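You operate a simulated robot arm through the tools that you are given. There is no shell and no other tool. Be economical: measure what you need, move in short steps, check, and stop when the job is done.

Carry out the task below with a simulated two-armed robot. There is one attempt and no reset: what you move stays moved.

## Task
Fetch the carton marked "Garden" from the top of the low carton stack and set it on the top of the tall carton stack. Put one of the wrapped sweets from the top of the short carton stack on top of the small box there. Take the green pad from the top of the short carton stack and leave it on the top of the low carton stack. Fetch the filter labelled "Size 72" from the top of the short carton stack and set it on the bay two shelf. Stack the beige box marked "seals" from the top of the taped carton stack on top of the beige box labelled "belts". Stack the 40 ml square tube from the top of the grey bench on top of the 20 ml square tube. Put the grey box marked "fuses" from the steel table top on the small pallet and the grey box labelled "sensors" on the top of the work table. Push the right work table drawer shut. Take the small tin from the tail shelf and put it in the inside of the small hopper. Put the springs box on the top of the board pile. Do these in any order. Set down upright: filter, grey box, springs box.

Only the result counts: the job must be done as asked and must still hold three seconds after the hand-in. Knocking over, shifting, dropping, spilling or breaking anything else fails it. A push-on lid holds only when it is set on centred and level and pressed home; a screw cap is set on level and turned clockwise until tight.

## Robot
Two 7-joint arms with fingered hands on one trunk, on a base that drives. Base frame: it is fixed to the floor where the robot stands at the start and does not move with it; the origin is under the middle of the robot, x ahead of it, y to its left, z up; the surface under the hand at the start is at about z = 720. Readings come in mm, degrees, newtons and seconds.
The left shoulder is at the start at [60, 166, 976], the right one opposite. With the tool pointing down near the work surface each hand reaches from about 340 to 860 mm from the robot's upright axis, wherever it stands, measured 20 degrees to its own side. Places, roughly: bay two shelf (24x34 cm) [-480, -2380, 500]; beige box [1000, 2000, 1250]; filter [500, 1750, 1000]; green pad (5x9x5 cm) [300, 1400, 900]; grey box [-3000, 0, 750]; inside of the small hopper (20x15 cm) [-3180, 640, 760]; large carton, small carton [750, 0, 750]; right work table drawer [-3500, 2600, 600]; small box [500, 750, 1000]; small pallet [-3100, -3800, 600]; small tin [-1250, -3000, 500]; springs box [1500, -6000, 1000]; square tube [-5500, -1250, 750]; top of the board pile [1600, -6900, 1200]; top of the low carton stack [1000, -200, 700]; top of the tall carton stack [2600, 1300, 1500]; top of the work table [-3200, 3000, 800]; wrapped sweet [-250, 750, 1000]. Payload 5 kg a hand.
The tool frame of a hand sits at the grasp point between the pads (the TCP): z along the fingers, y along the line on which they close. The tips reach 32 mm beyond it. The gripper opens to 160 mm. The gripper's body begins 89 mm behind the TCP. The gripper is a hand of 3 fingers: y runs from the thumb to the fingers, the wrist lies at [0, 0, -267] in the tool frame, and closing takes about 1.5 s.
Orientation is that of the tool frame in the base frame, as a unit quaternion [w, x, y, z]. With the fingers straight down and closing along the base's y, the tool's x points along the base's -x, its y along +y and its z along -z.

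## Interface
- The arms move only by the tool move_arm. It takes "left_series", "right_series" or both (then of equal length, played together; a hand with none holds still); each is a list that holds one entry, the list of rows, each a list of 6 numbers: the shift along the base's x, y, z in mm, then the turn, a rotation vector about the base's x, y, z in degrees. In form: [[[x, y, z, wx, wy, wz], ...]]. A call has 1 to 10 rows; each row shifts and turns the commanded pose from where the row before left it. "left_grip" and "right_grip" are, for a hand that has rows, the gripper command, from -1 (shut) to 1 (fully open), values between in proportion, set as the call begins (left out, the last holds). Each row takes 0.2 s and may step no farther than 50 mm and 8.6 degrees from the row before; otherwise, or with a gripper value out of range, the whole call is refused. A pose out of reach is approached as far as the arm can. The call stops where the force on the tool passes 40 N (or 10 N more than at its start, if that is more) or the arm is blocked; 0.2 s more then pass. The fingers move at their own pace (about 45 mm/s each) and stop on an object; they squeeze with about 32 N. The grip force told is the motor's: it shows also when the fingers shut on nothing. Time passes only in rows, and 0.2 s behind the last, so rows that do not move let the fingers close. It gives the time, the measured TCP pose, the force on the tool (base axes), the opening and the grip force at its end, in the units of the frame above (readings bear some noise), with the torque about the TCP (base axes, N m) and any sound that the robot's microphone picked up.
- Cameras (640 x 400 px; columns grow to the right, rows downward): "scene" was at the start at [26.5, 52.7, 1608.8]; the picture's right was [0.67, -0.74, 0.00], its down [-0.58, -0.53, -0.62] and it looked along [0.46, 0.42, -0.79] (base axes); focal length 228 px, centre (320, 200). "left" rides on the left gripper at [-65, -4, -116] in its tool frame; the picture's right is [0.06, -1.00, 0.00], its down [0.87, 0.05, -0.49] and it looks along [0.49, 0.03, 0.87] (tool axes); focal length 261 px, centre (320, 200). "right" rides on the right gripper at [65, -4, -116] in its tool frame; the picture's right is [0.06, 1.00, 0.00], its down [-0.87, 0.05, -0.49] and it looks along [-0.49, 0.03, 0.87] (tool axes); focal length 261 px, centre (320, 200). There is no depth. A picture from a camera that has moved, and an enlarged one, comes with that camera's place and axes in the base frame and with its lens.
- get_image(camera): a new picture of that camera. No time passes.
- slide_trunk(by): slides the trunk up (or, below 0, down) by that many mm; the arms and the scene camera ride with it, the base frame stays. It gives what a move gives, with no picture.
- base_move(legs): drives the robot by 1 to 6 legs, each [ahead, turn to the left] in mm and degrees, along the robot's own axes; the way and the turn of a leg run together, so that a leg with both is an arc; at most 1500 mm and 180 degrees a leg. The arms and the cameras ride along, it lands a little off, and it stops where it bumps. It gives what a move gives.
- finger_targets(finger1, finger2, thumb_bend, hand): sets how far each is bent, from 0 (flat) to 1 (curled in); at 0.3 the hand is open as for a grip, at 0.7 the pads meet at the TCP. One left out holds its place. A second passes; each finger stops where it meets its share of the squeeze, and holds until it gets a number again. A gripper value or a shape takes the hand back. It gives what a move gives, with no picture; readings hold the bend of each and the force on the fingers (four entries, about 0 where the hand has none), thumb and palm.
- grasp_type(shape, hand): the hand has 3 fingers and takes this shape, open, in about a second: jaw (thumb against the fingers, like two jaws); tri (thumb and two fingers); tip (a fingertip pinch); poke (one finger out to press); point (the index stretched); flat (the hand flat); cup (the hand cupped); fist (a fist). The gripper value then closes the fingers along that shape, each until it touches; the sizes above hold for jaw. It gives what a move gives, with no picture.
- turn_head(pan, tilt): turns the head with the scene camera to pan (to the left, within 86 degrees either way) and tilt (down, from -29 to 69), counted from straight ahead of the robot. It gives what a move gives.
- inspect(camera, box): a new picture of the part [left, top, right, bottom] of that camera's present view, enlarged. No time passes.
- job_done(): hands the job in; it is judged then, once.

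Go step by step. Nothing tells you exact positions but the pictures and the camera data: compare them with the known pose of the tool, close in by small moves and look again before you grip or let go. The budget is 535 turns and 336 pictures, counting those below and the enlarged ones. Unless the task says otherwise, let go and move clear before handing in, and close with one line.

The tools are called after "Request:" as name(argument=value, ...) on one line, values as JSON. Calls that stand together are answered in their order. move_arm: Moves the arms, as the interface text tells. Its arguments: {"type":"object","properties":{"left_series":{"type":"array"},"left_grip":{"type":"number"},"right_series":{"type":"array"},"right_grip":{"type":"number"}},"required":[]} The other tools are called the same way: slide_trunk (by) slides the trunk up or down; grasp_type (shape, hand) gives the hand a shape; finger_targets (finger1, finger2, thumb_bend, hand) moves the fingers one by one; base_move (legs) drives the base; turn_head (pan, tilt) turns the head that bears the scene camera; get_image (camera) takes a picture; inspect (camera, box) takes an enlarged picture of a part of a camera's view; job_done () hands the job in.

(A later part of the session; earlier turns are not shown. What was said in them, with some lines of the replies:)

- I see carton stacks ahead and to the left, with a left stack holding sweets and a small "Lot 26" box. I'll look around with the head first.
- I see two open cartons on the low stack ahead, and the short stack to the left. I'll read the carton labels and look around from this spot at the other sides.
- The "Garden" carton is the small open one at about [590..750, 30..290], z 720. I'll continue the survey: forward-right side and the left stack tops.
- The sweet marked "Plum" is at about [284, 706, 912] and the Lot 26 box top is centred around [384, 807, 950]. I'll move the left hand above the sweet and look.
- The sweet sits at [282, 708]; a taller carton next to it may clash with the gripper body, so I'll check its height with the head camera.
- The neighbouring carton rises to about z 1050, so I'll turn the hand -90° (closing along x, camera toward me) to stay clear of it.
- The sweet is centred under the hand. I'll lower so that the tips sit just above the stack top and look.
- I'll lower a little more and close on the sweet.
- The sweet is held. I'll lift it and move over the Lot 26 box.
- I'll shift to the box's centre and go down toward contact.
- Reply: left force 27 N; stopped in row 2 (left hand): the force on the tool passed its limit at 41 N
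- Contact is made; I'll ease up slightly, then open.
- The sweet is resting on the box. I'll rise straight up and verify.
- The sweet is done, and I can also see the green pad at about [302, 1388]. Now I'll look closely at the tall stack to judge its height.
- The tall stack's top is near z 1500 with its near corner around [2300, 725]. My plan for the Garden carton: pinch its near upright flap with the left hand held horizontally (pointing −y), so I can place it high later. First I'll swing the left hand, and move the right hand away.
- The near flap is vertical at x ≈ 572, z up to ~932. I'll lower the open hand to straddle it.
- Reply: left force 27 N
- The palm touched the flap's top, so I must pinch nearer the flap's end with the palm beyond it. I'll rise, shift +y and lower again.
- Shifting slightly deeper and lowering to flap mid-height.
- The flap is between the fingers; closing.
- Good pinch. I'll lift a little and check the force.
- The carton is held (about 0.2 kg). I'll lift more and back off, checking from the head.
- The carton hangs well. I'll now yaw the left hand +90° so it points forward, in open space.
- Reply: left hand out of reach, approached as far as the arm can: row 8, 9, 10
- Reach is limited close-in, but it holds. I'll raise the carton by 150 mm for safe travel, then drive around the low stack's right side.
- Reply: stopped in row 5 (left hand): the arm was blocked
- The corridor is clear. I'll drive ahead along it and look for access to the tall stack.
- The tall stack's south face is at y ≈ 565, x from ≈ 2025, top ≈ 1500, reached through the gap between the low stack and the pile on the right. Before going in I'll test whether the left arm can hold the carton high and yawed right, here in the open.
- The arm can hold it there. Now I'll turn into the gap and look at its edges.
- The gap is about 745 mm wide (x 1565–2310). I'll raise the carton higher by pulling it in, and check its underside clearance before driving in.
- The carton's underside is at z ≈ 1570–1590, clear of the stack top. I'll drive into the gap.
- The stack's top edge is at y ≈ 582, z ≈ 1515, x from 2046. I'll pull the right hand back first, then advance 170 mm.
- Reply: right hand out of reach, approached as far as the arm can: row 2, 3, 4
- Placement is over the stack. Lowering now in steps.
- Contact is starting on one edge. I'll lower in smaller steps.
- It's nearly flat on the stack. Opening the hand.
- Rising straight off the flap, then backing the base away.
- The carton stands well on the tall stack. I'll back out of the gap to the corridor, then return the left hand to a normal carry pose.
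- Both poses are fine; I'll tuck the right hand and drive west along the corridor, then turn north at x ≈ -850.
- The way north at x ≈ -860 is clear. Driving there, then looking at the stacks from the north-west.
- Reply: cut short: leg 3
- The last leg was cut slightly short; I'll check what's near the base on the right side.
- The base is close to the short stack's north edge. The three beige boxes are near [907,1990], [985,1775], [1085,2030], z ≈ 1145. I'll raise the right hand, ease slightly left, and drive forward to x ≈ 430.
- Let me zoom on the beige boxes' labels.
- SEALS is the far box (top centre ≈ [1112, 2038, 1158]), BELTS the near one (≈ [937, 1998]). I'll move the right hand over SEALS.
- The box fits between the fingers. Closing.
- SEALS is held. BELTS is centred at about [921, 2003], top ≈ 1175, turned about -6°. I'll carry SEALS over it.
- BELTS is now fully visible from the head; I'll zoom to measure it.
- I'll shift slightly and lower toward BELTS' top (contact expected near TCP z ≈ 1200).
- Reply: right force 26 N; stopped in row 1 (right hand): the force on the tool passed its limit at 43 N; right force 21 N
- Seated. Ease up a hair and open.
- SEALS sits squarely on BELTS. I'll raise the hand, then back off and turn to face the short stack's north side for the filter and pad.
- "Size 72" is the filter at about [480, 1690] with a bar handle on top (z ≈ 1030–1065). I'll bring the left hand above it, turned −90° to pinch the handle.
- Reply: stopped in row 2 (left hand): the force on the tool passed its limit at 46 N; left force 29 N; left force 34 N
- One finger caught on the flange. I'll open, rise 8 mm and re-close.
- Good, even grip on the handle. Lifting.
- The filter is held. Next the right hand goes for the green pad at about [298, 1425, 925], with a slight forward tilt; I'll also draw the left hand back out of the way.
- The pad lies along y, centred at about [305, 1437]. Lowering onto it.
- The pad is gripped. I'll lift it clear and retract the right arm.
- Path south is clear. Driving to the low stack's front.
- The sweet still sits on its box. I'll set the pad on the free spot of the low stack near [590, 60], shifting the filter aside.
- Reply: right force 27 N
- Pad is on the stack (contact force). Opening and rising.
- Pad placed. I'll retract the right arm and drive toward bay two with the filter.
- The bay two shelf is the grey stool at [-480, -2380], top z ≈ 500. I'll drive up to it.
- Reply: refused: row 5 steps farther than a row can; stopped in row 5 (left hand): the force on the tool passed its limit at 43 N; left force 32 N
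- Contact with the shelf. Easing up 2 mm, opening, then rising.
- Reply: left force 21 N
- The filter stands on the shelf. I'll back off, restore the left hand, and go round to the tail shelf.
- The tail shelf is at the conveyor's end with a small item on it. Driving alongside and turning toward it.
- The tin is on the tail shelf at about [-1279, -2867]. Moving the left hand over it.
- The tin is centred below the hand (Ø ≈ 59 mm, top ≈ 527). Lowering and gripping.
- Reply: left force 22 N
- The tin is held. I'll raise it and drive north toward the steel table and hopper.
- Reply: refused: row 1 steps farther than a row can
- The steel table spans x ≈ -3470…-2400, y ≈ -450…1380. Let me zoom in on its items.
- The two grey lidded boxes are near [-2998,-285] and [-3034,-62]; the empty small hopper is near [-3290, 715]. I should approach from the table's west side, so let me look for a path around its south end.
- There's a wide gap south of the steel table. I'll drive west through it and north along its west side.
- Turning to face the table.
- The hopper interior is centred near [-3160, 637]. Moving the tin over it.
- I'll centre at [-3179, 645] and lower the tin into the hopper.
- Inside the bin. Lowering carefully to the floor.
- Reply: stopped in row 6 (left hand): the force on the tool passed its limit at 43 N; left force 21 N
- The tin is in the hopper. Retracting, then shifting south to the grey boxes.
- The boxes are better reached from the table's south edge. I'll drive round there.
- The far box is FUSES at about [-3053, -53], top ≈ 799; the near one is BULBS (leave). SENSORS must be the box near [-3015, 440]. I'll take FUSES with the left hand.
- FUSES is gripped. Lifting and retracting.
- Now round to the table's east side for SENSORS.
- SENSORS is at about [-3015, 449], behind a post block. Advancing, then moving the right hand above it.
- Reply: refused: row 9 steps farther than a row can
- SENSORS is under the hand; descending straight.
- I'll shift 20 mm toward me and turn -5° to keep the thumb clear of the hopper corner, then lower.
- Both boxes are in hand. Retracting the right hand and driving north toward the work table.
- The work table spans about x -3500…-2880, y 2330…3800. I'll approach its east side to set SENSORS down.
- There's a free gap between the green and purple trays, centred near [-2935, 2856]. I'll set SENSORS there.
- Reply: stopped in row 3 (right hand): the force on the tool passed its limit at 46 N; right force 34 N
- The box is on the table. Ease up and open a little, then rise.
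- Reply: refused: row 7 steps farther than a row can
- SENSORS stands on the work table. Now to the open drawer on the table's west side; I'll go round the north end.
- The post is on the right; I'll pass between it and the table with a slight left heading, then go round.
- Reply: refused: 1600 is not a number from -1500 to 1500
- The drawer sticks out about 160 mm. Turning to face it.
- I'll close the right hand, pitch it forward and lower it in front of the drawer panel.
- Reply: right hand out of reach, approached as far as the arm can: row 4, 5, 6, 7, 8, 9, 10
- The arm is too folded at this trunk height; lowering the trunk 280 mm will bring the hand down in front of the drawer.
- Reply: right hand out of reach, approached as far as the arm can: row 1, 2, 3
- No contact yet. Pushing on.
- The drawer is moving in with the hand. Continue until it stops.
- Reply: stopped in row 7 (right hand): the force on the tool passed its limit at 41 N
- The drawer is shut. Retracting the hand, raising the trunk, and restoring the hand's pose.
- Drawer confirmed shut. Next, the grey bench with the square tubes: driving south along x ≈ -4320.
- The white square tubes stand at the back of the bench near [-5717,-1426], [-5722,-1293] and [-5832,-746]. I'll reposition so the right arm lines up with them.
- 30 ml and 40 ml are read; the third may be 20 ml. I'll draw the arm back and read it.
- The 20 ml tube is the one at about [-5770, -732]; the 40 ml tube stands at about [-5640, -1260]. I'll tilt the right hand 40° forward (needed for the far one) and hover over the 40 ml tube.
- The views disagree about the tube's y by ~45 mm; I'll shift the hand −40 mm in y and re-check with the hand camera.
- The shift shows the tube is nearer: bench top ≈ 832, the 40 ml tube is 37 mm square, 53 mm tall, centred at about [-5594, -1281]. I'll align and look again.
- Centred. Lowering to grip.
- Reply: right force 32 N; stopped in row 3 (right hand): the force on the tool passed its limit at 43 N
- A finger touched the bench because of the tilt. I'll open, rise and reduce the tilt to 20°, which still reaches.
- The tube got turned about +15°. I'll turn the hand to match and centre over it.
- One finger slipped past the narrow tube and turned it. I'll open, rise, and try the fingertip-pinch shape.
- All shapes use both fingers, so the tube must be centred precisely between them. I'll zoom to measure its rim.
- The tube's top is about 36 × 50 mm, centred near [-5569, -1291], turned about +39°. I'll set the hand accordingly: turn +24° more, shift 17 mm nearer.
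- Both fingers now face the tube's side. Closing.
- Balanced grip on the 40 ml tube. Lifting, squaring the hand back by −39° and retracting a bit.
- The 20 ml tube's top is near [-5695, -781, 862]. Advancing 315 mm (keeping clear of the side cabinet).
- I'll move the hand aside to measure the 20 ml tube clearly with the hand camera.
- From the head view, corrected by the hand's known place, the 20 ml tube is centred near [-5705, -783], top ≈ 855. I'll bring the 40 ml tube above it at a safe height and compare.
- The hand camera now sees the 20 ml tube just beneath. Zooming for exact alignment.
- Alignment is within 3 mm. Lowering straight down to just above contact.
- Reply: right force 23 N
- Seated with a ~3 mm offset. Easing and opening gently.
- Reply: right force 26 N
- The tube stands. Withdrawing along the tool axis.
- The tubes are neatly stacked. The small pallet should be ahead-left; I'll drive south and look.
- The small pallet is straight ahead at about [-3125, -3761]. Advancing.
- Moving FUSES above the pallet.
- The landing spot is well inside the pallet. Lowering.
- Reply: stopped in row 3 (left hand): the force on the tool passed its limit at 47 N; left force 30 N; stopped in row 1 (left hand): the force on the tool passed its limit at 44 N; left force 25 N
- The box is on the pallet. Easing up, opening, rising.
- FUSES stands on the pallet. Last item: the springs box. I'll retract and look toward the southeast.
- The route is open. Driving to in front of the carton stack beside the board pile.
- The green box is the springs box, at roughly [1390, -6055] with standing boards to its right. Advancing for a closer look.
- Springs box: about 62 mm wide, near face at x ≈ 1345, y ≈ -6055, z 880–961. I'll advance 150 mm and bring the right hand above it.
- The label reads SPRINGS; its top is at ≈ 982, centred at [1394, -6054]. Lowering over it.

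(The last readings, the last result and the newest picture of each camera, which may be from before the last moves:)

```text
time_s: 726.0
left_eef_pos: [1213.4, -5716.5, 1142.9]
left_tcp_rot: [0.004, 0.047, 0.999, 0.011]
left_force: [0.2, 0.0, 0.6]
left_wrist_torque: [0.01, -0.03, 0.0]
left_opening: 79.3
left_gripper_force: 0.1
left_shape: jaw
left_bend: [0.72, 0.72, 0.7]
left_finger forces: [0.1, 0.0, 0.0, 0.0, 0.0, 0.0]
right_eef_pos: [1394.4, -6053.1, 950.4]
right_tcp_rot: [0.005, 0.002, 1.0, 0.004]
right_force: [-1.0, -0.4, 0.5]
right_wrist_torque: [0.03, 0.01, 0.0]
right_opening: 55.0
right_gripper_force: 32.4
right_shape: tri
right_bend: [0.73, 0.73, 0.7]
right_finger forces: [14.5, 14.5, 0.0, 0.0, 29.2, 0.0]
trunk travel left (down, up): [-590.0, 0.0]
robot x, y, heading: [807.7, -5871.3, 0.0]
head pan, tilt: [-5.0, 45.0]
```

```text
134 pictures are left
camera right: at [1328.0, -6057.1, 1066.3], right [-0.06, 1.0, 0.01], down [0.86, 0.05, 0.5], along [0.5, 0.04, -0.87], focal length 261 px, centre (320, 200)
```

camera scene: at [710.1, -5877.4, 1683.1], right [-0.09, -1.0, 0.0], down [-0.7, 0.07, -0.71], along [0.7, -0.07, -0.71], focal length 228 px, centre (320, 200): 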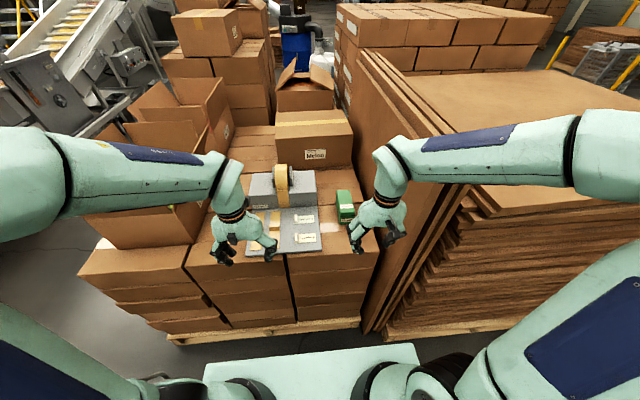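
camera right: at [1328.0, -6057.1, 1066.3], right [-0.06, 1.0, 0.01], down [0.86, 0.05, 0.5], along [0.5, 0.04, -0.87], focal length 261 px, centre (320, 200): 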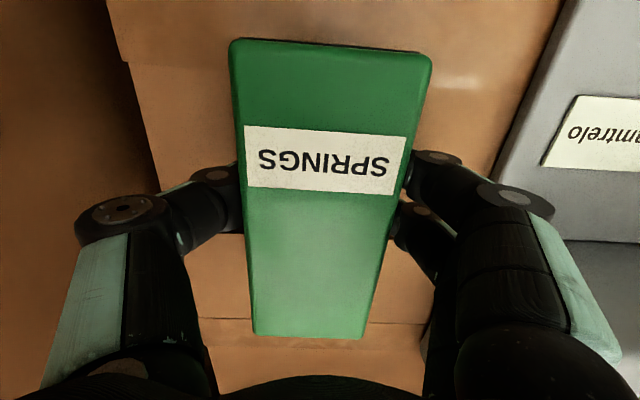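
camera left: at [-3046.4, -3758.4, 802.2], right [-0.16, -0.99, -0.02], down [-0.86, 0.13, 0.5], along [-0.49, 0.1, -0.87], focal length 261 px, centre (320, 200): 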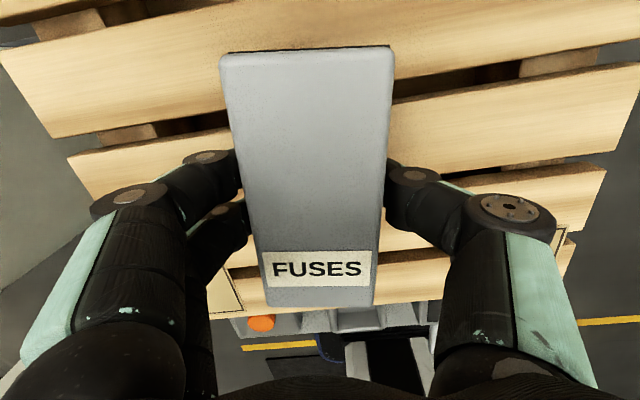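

SPRINGS gripped. Lifting straight up.

Request:
move_arm(right_series=[[[0, 1, 20, 0, 0, 0], [0, 1, 45, 0, 0, 0], [0, 0, 48, 0, 0, 0], [0, 0, 48, 0, 0, 0], [0, 0, 48, 0, 0, 0], [0, 0, 48, 0, 0, 0], [-20, 0, 42, 0, 0, 0], [-35, 0, 30, 0, 0, 0], [-45, 0, 10, 0, 0, 0], [-45, 0, 0, 0, 0, 0]]])

Request:
get_image(camera="scene")

```text
time_s: 728.2
left_eef_pos: [1211.6, -5716.1, 1142.6]
left_tcp_rot: [0.005, 0.048, 0.999, 0.011]
left_force: [-1.0, 0.0, -0.2]
left_wrist_torque: [0.03, -0.03, 0.02]
left_opening: 79.8
left_gripper_force: 0.1
left_shape: jaw
left_bend: [0.72, 0.72, 0.7]
left_finger forces: [0.0, 0.0, 0.1, 0.0, 0.0, 0.1]
right_eef_pos: [1248.7, -6051.1, 1290.6]
right_tcp_rot: [0.005, 0.002, 1.0, 0.003]
right_force: [-0.4, -0.6, -3.2]
right_wrist_torque: [-0.01, -0.02, 0.0]
right_opening: 55.1
right_gripper_force: 32.0
right_shape: tri
right_bend: [0.73, 0.73, 0.7]
right_finger forces: [14.5, 14.5, 0.0, 0.0, 29.0, 0.0]
trunk travel left (down, up): [-590.0, 0.0]
robot x, y, heading: [808.7, -5873.3, -0.5]
head pan, tilt: [-5.0, 45.0]
```

```text
133 pictures are left
camera scene: at [860.4, -5878.3, 1683.1], right [-0.09, -1.0, 0.0], down [-0.7, 0.07, -0.71], along [0.7, -0.06, -0.71], focal length 228 px, centre (320, 200)
```

scene: 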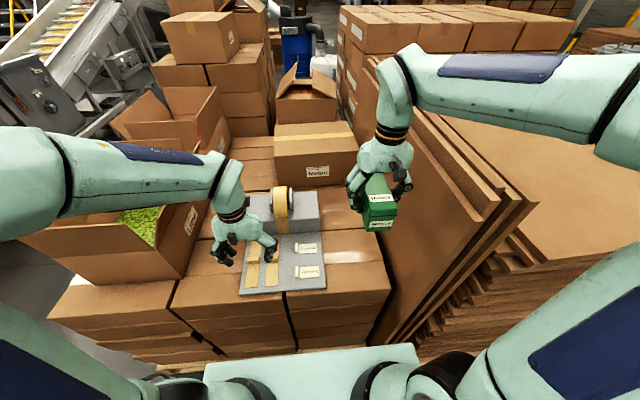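

Holding SPRINGS. Backing off and shifting south to the board pile.

Request:
base_move(legs=[[-480, 0], [0, -90], [950, 0], [0, 90]])

Request:
turn_head(pan=0, tilt=30)

Request:
get_image(camera="scene")

```text
time_s: 743.5
left_eef_pos: [724.6, -6675.6, 1142.3]
left_tcp_rot: [0.004, 0.052, 0.999, 0.012]
left_force: [-0.4, 0.0, -0.1]
left_wrist_torque: [0.01, -0.01, -0.01]
left_opening: 79.5
left_gripper_force: 0.1
left_shape: jaw
left_bend: [0.72, 0.72, 0.7]
left_finger forces: [0.1, 0.1, 0.0, 0.1, 0.0, 0.0]
right_eef_pos: [758.5, -7009.0, 1289.8]
right_tcp_rot: [0.005, 0.006, 1.0, 0.003]
right_force: [1.0, -0.3, -3.1]
right_wrist_torque: [0.02, 0.01, -0.03]
right_opening: 54.8
right_gripper_force: 31.8
right_shape: tri
right_bend: [0.73, 0.73, 0.7]
right_finger forces: [14.4, 14.3, 0.0, 0.0, 28.8, 0.1]
trunk travel left (down, up): [-590.0, 0.0]
robot x, y, heading: [318.7, -6827.0, -1.0]
head pan, tilt: [-5.0, 45.0]
```

```text
time_s: 744.3
left_eef_pos: [724.2, -6674.8, 1141.7]
left_tcp_rot: [0.004, 0.051, 0.999, 0.011]
left_force: [-0.5, 0.3, -0.1]
left_wrist_torque: [-0.02, 0.04, 0.0]
left_opening: 79.5
left_gripper_force: 0.0
left_shape: jaw
left_bend: [0.72, 0.72, 0.7]
left_finger forces: [0.0, 0.1, 0.0, 0.1, 0.0, 0.0]
right_eef_pos: [757.2, -7009.4, 1290.1]
right_tcp_rot: [0.005, 0.007, 1.0, 0.004]
right_force: [-0.3, 0.0, -3.1]
right_wrist_torque: [0.01, 0.02, 0.02]
right_opening: 54.8
right_gripper_force: 31.7
right_shape: tri
right_bend: [0.73, 0.73, 0.7]
right_finger forces: [14.3, 14.4, 0.1, 0.0, 28.9, 0.0]
trunk travel left (down, up): [-590.0, 0.0]
robot x, y, heading: [319.6, -6826.0, -0.9]
head pan, tilt: [0.0, 30.0]
```

```text
132 pictures are left
camera scene: at [381.2, -6826.6, 1705.6], right [-0.01, -1.0, 0.0], down [-0.5, 0.01, -0.87], along [0.87, -0.01, -0.5], focal length 228 px, centre (320, 200)
```

scene: 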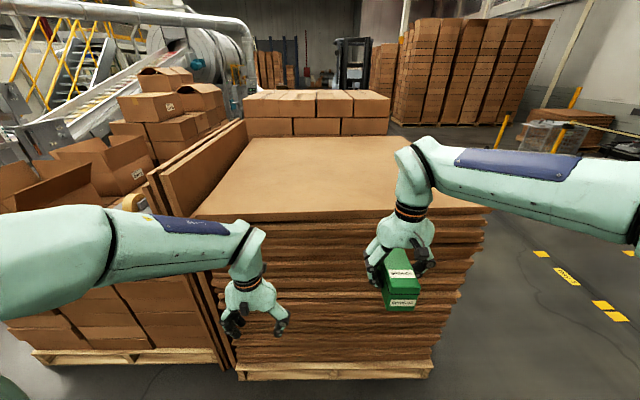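

The board pile's top is around z ≈ 1250. I'll raise the box to ~1400 and advance.

Request:
move_arm(right_series=[[[0, 0, 40, 0, 0, 0], [0, 0, 40, 0, 0, 0], [0, 0, 35, 0, 0, 0], [0, 0, 0, 0, 0, 0]]])

Request:
base_move(legs=[[400, 0]])

Request:
get_image(camera="scene")

Request:
get_image(camera="right")

```text
time_s: 745.3
left_eef_pos: [724.5, -6674.8, 1142.0]
left_tcp_rot: [0.004, 0.051, 0.999, 0.011]
left_force: [-0.6, 0.6, -0.8]
left_wrist_torque: [0.01, 0.02, 0.02]
left_opening: 79.6
left_gripper_force: 0.0
left_shape: jaw
left_bend: [0.72, 0.72, 0.7]
left_finger forces: [0.0, 0.1, 0.1, 0.1, 0.0, 0.0]
right_eef_pos: [759.2, -7010.0, 1405.1]
right_tcp_rot: [0.005, 0.006, 1.0, 0.004]
right_force: [-0.3, 0.5, -2.6]
right_wrist_torque: [0.04, 0.03, 0.03]
right_opening: 54.9
right_gripper_force: 32.4
right_shape: tri
right_bend: [0.73, 0.73, 0.7]
right_finger forces: [14.3, 14.5, 0.0, 0.0, 28.9, 0.0]
trunk travel left (down, up): [-590.0, 0.0]
robot x, y, heading: [318.6, -6826.2, -0.8]
head pan, tilt: [0.0, 30.0]
```

```text
time_s: 747.4
left_eef_pos: [1043.7, -6680.5, 1139.3]
left_tcp_rot: [-0.007, 0.04, 0.999, 0.008]
left_force: [-5.7, -0.8, 2.1]
left_wrist_torque: [0.18, -0.59, 0.18]
left_opening: 79.9
left_gripper_force: 0.1
left_shape: jaw
left_bend: [0.72, 0.72, 0.7]
left_finger forces: [1.2, 0.0, 0.0, 0.1, 0.1, 4.2]
right_eef_pos: [1086.2, -7013.4, 1404.7]
right_tcp_rot: [0.005, 0.004, 1.0, 0.003]
right_force: [-0.1, 0.6, -2.9]
right_wrist_torque: [0.01, 0.01, -0.01]
right_opening: 54.9
right_gripper_force: 32.0
right_shape: tri
right_bend: [0.73, 0.73, 0.7]
right_finger forces: [14.5, 14.6, 0.0, 0.0, 28.8, 0.1]
trunk travel left (down, up): [-590.0, 0.0]
robot x, y, heading: [650.4, -6834.5, -0.5]
head pan, tilt: [0.0, 30.0]
stopped in leg 1: the force on the tool passed its limit at 118 N (the readings are from after the stop); the commanded pose is now the measured one
```

```text
131 pictures are left
camera scene: at [708.6, -6830.5, 1705.5], right [-0.01, -1.0, 0.0], down [-0.5, 0.01, -0.87], along [0.87, -0.01, -0.5], focal length 228 px, centre (320, 200)
```

scene: 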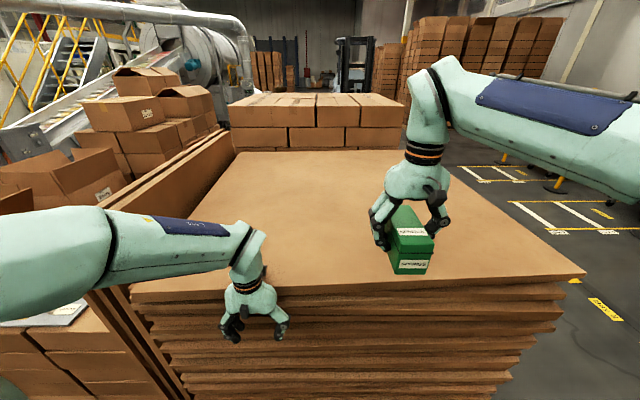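

```text
130 pictures are left
camera right: at [1020.1, -7016.3, 1519.9], right [-0.05, 1.0, 0.01], down [0.87, 0.04, 0.5], along [0.5, 0.03, -0.87], focal length 261 px, centre (320, 200)
```

right: 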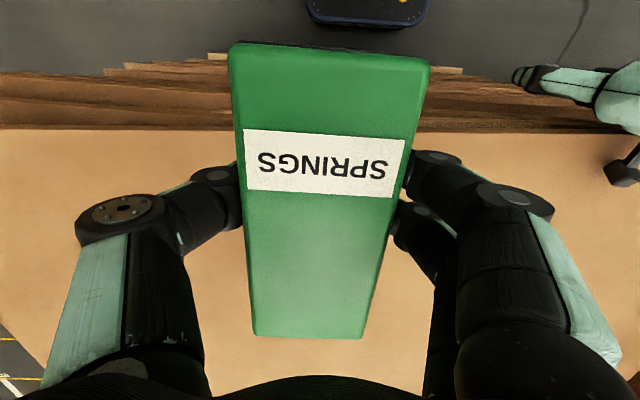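

The left hand bumped the pile's side — I'll back off slightly and raise the left hand clear.

Request:
base_move(legs=[[-50, 0]])

Request:
move_arm(left_series=[[[-25, 0, 40, 0, 0, 0], [-20, 0, 40, 0, 0, 0], [0, 0, 45, 0, 0, 0], [0, 0, 45, 0, 0, 0], [0, 0, 45, 0, 0, 0], [0, 0, 45, 0, 0, 0], [0, 0, 40, 0, 0, 0]]])

Request:
get_image(camera="scene")

```text
time_s: 748.3
left_eef_pos: [991.9, -6678.2, 1141.6]
left_tcp_rot: [-0.006, 0.041, 0.999, 0.01]
left_force: [-0.2, -0.3, 0.1]
left_wrist_torque: [-0.01, -0.06, 0.01]
left_opening: 79.7
left_gripper_force: 0.0
left_shape: jaw
left_bend: [0.72, 0.72, 0.7]
left_finger forces: [0.0, 0.0, 0.0, 0.0, 0.0, 0.0]
right_eef_pos: [1034.2, -7011.7, 1405.7]
right_tcp_rot: [0.006, 0.006, 1.0, 0.003]
right_force: [-0.9, 0.4, -2.6]
right_wrist_torque: [0.0, -0.08, -0.01]
right_opening: 54.9
right_gripper_force: 32.1
right_shape: tri
right_bend: [0.73, 0.73, 0.7]
right_finger forces: [14.5, 14.4, 0.1, 0.0, 28.9, 0.0]
trunk travel left (down, up): [-590.0, 0.0]
robot x, y, heading: [599.3, -6830.0, -0.7]
head pan, tilt: [0.0, 30.0]
```

```text
time_s: 749.9
left_eef_pos: [949.0, -6678.6, 1442.0]
left_tcp_rot: [-0.008, 0.04, 0.999, 0.009]
left_force: [0.5, -0.2, 0.5]
left_wrist_torque: [-0.01, -0.02, 0.01]
left_opening: 79.4
left_gripper_force: 0.1
left_shape: jaw
left_bend: [0.72, 0.72, 0.7]
left_finger forces: [0.0, 0.0, 0.0, 0.0, 0.0, 0.0]
right_eef_pos: [1038.6, -7013.1, 1403.5]
right_tcp_rot: [0.005, 0.006, 1.0, 0.004]
right_force: [-0.2, -0.7, -3.8]
right_wrist_torque: [0.04, 0.03, 0.01]
right_opening: 55.1
right_gripper_force: 32.7
right_shape: tri
right_bend: [0.73, 0.73, 0.7]
right_finger forces: [14.5, 14.5, 0.0, 0.0, 29.0, 0.0]
trunk travel left (down, up): [-590.0, 0.0]
robot x, y, heading: [600.4, -6832.4, -0.9]
head pan, tilt: [0.0, 30.0]
```

```text
129 pictures are left
camera scene: at [660.5, -6830.4, 1705.6], right [-0.01, -1.0, 0.0], down [-0.5, 0.01, -0.87], along [0.87, -0.01, -0.5], focal length 228 px, centre (320, 200)
```

scene: 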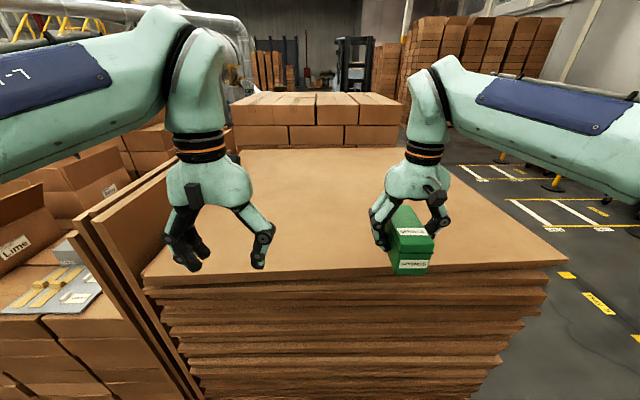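

The pile looks intact; its top is at z ≈ 1280 with front edge x ≈ 1040. Advancing 120 mm and reaching over.

Request:
base_move(legs=[[120, 0]])

Request:
move_arm(right_series=[[[35, 0, 0, 0, 0, 0], [35, 0, 0, 0, 0, 0], [0, 0, -25, 0, 0, 0], [0, 0, -20, 0, 0, 0], [0, 0, 0, 0, 0, 0]]])

Request:
get_image(camera="scene")

Request:
get_image(camera="right")

```text
time_s: 751.2
left_eef_pos: [1072.0, -6680.2, 1441.4]
left_tcp_rot: [-0.009, 0.04, 0.999, 0.01]
left_force: [0.0, -0.1, -0.1]
left_wrist_torque: [0.0, 0.13, 0.02]
left_opening: 79.5
left_gripper_force: 0.0
left_shape: jaw
left_bend: [0.72, 0.72, 0.7]
left_finger forces: [0.0, 0.1, 0.0, 0.0, 0.0, 0.0]
right_eef_pos: [1160.3, -7014.6, 1403.5]
right_tcp_rot: [0.004, 0.006, 1.0, 0.004]
right_force: [0.7, 0.1, -3.5]
right_wrist_torque: [0.02, 0.08, -0.02]
right_opening: 55.2
right_gripper_force: 31.7
right_shape: tri
right_bend: [0.73, 0.73, 0.7]
right_finger forces: [14.5, 14.4, 0.1, 0.0, 29.0, 0.0]
trunk travel left (down, up): [-590.0, 0.0]
robot x, y, heading: [721.2, -6835.6, -0.8]
head pan, tilt: [0.0, 30.0]
```

```text
time_s: 752.4
left_eef_pos: [1068.9, -6680.4, 1441.5]
left_tcp_rot: [-0.007, 0.041, 0.999, 0.01]
left_force: [-0.4, -0.8, -0.7]
left_wrist_torque: [0.04, 0.03, 0.02]
left_opening: 79.7
left_gripper_force: 0.1
left_shape: jaw
left_bend: [0.72, 0.72, 0.7]
left_finger forces: [0.0, 0.0, 0.0, 0.1, 0.0, 0.0]
right_eef_pos: [1228.3, -7014.2, 1357.9]
right_tcp_rot: [0.005, 0.006, 1.0, 0.004]
right_force: [-0.9, -0.3, -3.7]
right_wrist_torque: [-0.01, 0.02, 0.0]
right_opening: 54.8
right_gripper_force: 32.0
right_shape: tri
right_bend: [0.73, 0.73, 0.7]
right_finger forces: [14.5, 14.4, 0.0, 0.0, 28.9, 0.1]
trunk travel left (down, up): [-590.0, 0.0]
robot x, y, heading: [719.1, -6835.9, -0.8]
head pan, tilt: [0.0, 30.0]
```

```text
128 pictures are left
camera scene: at [780.4, -6831.6, 1705.7], right [-0.01, -1.0, 0.0], down [-0.5, 0.01, -0.87], along [0.87, -0.01, -0.5], focal length 228 px, centre (320, 200)
```

scene: 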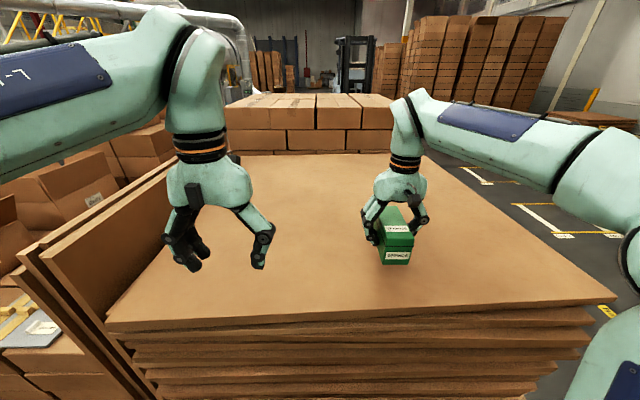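

```text
127 pictures are left
camera right: at [1161.5, -7016.7, 1474.6], right [-0.05, 1.0, 0.01], down [0.87, 0.04, 0.5], along [0.5, 0.03, -0.87], focal length 261 px, centre (320, 200)
```

right: 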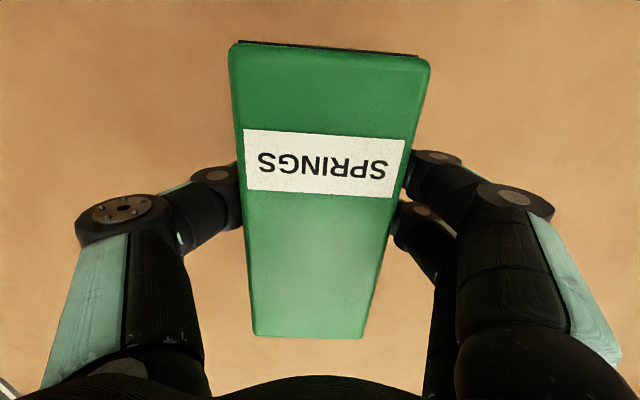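

Over the pile. Lowering in small steps.

Request:
move_arm(right_series=[[[0, 0, -10, 0, 0, 0], [0, 0, -6, 0, 0, 0], [0, 0, -5, 0, 0, 0], [0, 0, -4, 0, 0, 0], [0, 0, 0, 0, 0, 0]]])

```text
time_s: 753.6
left_eef_pos: [1070.1, -6680.2, 1440.0]
left_tcp_rot: [-0.008, 0.04, 0.999, 0.009]
left_force: [1.1, -0.6, 0.2]
left_wrist_torque: [-0.01, -0.04, -0.01]
left_opening: 79.7
left_gripper_force: 0.1
left_shape: jaw
left_bend: [0.72, 0.72, 0.7]
left_finger forces: [0.1, 0.1, 0.0, 0.0, 0.0, 0.0]
right_eef_pos: [1228.8, -7013.3, 1333.2]
right_tcp_rot: [0.005, 0.006, 1.0, 0.003]
right_force: [0.4, -0.1, -4.0]
right_wrist_torque: [0.01, -0.01, -0.02]
right_opening: 55.0
right_gripper_force: 32.0
right_shape: tri
right_bend: [0.73, 0.73, 0.7]
right_finger forces: [14.4, 14.5, 0.0, 0.1, 28.9, 0.0]
trunk travel left (down, up): [-590.0, 0.0]
robot x, y, heading: [717.6, -6833.4, -0.7]
head pan, tilt: [0.0, 30.0]
```

Request:
move_arm(right_series=[[[0, 0, -5, 0, 0, 0], [0, 0, -4, 0, 0, 0], [0, 0, -4, 0, 0, 0], [0, 0, -4, 0, 0, 0], [0, 0, -4, 0, 0, 0], [0, 0, 0, 0, 0, 0]]])

Request:
inspect(camera="scene", box=[330, 170, 470, 290])

```text
time_s: 755.0
left_eef_pos: [1070.4, -6680.1, 1440.6]
left_tcp_rot: [-0.009, 0.041, 0.999, 0.01]
left_force: [-0.3, -0.2, -0.8]
left_wrist_torque: [0.0, -0.02, -0.03]
left_opening: 79.5
left_gripper_force: 0.0
left_shape: jaw
left_bend: [0.72, 0.72, 0.7]
left_finger forces: [0.0, 0.0, 0.0, 0.0, 0.0, 0.0]
right_eef_pos: [1229.6, -7014.4, 1312.8]
right_tcp_rot: [0.005, 0.007, 1.0, 0.003]
right_force: [0.0, 0.0, -1.8]
right_wrist_torque: [-0.01, -0.01, 0.03]
right_opening: 54.8
right_gripper_force: 32.6
right_shape: tri
right_bend: [0.73, 0.73, 0.7]
right_finger forces: [14.4, 14.6, 0.0, 0.0, 29.0, 0.0]
trunk travel left (down, up): [-590.0, 0.0]
robot x, y, heading: [717.9, -6830.2, -0.8]
head pan, tilt: [0.0, 30.0]
```

```text
3.33 times, centred on (400, 230) of scene
camera zoom: at [781.0, -6831.5, 1705.6], right [-0.01, -1.0, 0.0], down [-0.5, 0.01, -0.87], along [0.87, -0.01, -0.5], focal length 761 px, centre (53, 100)
```

zoom: 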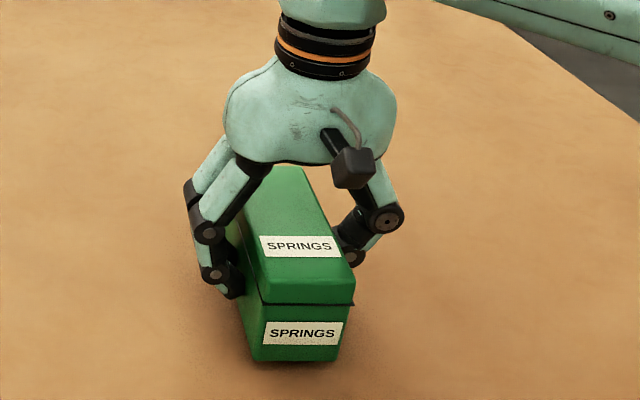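

Close to touching. A few more small steps.

Request:
move_arm(right_series=[[[0, 0, -3, 0, 0, 0], [0, 0, -3, 0, 0, 0], [0, 0, -3, 0, 0, 0], [0, 0, -3, 0, 0, 0], [0, 0, -3, 0, 0, 0], [0, 0, 0, 0, 0, 0]]])

```text
time_s: 756.4
left_eef_pos: [1069.8, -6679.4, 1442.1]
left_tcp_rot: [-0.007, 0.041, 0.999, 0.01]
left_force: [-0.5, 0.6, -0.8]
left_wrist_torque: [-0.04, -0.02, 0.02]
left_opening: 79.7
left_gripper_force: 0.1
left_shape: jaw
left_bend: [0.72, 0.72, 0.7]
left_finger forces: [0.0, 0.0, 0.0, 0.0, 0.0, 0.0]
right_eef_pos: [1228.8, -7014.1, 1299.2]
right_tcp_rot: [0.006, 0.006, 1.0, 0.003]
right_force: [1.7, -1.7, 14.8]
right_wrist_torque: [-0.01, -0.01, 0.03]
right_opening: 55.3
right_gripper_force: 32.0
right_shape: tri
right_bend: [0.74, 0.74, 0.7]
right_finger forces: [15.9, 16.0, 0.0, 0.0, 33.0, 0.1]
trunk travel left (down, up): [-590.0, 0.0]
robot x, y, heading: [722.8, -6833.7, -0.8]
head pan, tilt: [0.0, 30.0]
```

Contact. Releasing and rising.

Request:
move_arm(right_series=[[[0, 0, 1, 0, 0, 0], [0, 0, 0, 0, 0, 0], [0, 0, 0, 0, 0, 0], [0, 0, 0, 0, 0, 0]]], right_grip=0.05)

Request:
move_arm(right_series=[[[0, 0, 20, 0, 0, 0], [0, 0, 35, 0, 0, 0], [0, 0, 35, 0, 0, 0], [-20, 0, 20, 0, 0, 0], [-40, 0, 0, 0, 0, 0], [-40, 0, 0, 0, 0, 0]]])

Request:
base_move(legs=[[-300, 0]])

Request:
get_image(camera="scene")

```text
time_s: 757.4
left_eef_pos: [1069.8, -6679.4, 1439.5]
left_tcp_rot: [-0.008, 0.04, 0.999, 0.01]
left_force: [0.0, 0.5, 0.1]
left_wrist_torque: [0.0, -0.02, 0.0]
left_opening: 79.8
left_gripper_force: 0.1
left_shape: jaw
left_bend: [0.72, 0.72, 0.7]
left_finger forces: [0.0, 0.0, 0.0, 0.1, 0.0, 0.0]
right_eef_pos: [1228.2, -7013.8, 1299.2]
right_tcp_rot: [0.005, 0.005, 1.0, 0.002]
right_force: [-0.7, -0.2, -0.1]
right_wrist_torque: [0.05, -0.02, 0.02]
right_opening: 83.2
right_gripper_force: 0.1
right_shape: tri
right_bend: [0.72, 0.72, 0.7]
right_finger forces: [0.0, 0.0, 0.0, 0.0, 0.0, 0.0]
trunk travel left (down, up): [-590.0, 0.0]
robot x, y, heading: [718.3, -6833.1, -0.8]
head pan, tilt: [0.0, 30.0]
```

```text
time_s: 758.8
left_eef_pos: [1068.8, -6680.6, 1440.8]
left_tcp_rot: [-0.008, 0.041, 0.999, 0.011]
left_force: [-1.2, -0.6, 1.2]
left_wrist_torque: [0.02, -0.05, 0.02]
left_opening: 79.6
left_gripper_force: 0.0
left_shape: jaw
left_bend: [0.72, 0.72, 0.7]
left_finger forces: [0.0, 0.0, 0.0, 0.0, 0.0, 0.0]
right_eef_pos: [1127.9, -7014.6, 1409.5]
right_tcp_rot: [0.006, 0.006, 1.0, 0.002]
right_force: [0.5, -0.1, -0.2]
right_wrist_torque: [0.0, -0.02, -0.04]
right_opening: 83.4
right_gripper_force: 0.0
right_shape: tri
right_bend: [0.72, 0.72, 0.7]
right_finger forces: [0.0, 0.0, 0.0, 0.0, 0.0, 0.0]
trunk travel left (down, up): [-590.0, 0.0]
robot x, y, heading: [720.4, -6833.7, -0.7]
head pan, tilt: [0.0, 30.0]
```

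```text
time_s: 760.8
left_eef_pos: [769.8, -6675.2, 1442.4]
left_tcp_rot: [-0.007, 0.04, 0.999, 0.01]
left_force: [-0.5, -0.1, 0.6]
left_wrist_torque: [0.01, -0.05, 0.01]
left_opening: 80.0
left_gripper_force: 0.1
left_shape: jaw
left_bend: [0.72, 0.72, 0.7]
left_finger forces: [0.0, 0.0, 0.1, 0.1, 0.0, 0.1]
right_eef_pos: [830.3, -7010.7, 1409.8]
right_tcp_rot: [0.004, 0.005, 1.0, 0.003]
right_force: [-0.8, 0.5, 0.4]
right_wrist_torque: [0.03, -0.05, 0.03]
right_opening: 83.3
right_gripper_force: 0.1
right_shape: tri
right_bend: [0.72, 0.72, 0.7]
right_finger forces: [0.0, 0.0, 0.0, 0.0, 0.1, 0.0]
trunk travel left (down, up): [-590.0, 0.0]
robot x, y, heading: [418.6, -6825.4, -0.5]
head pan, tilt: [0.0, 30.0]
```

```text
125 pictures are left
camera scene: at [480.4, -6827.9, 1705.7], right [-0.01, -1.0, 0.0], down [-0.5, 0.01, -0.87], along [0.87, -0.01, -0.5], focal length 228 px, centre (320, 200)
```

scene: 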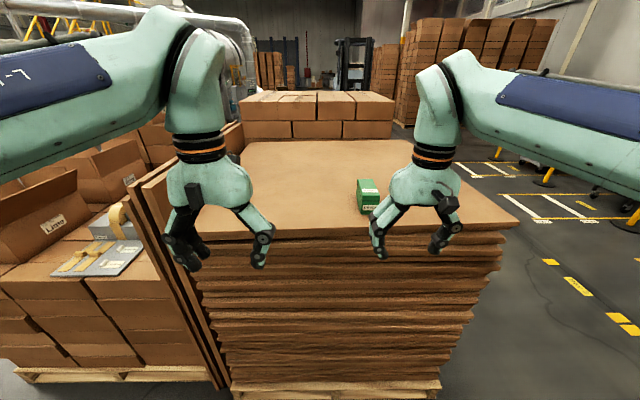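

SPRINGS stands upright on the board pile and every hand is clear; all the tasks are done, so I hand in now.

Request:
job_done()

```text
The job is handed in.
```

I finished every item on the list and handed the job in; the result hasn't come back. One risk: the left hand hit the side of the board pile once (118 N) and nothing looked moved afterwards. Earlier, a drive beside the short stack was cut short, and I didn't find out why.
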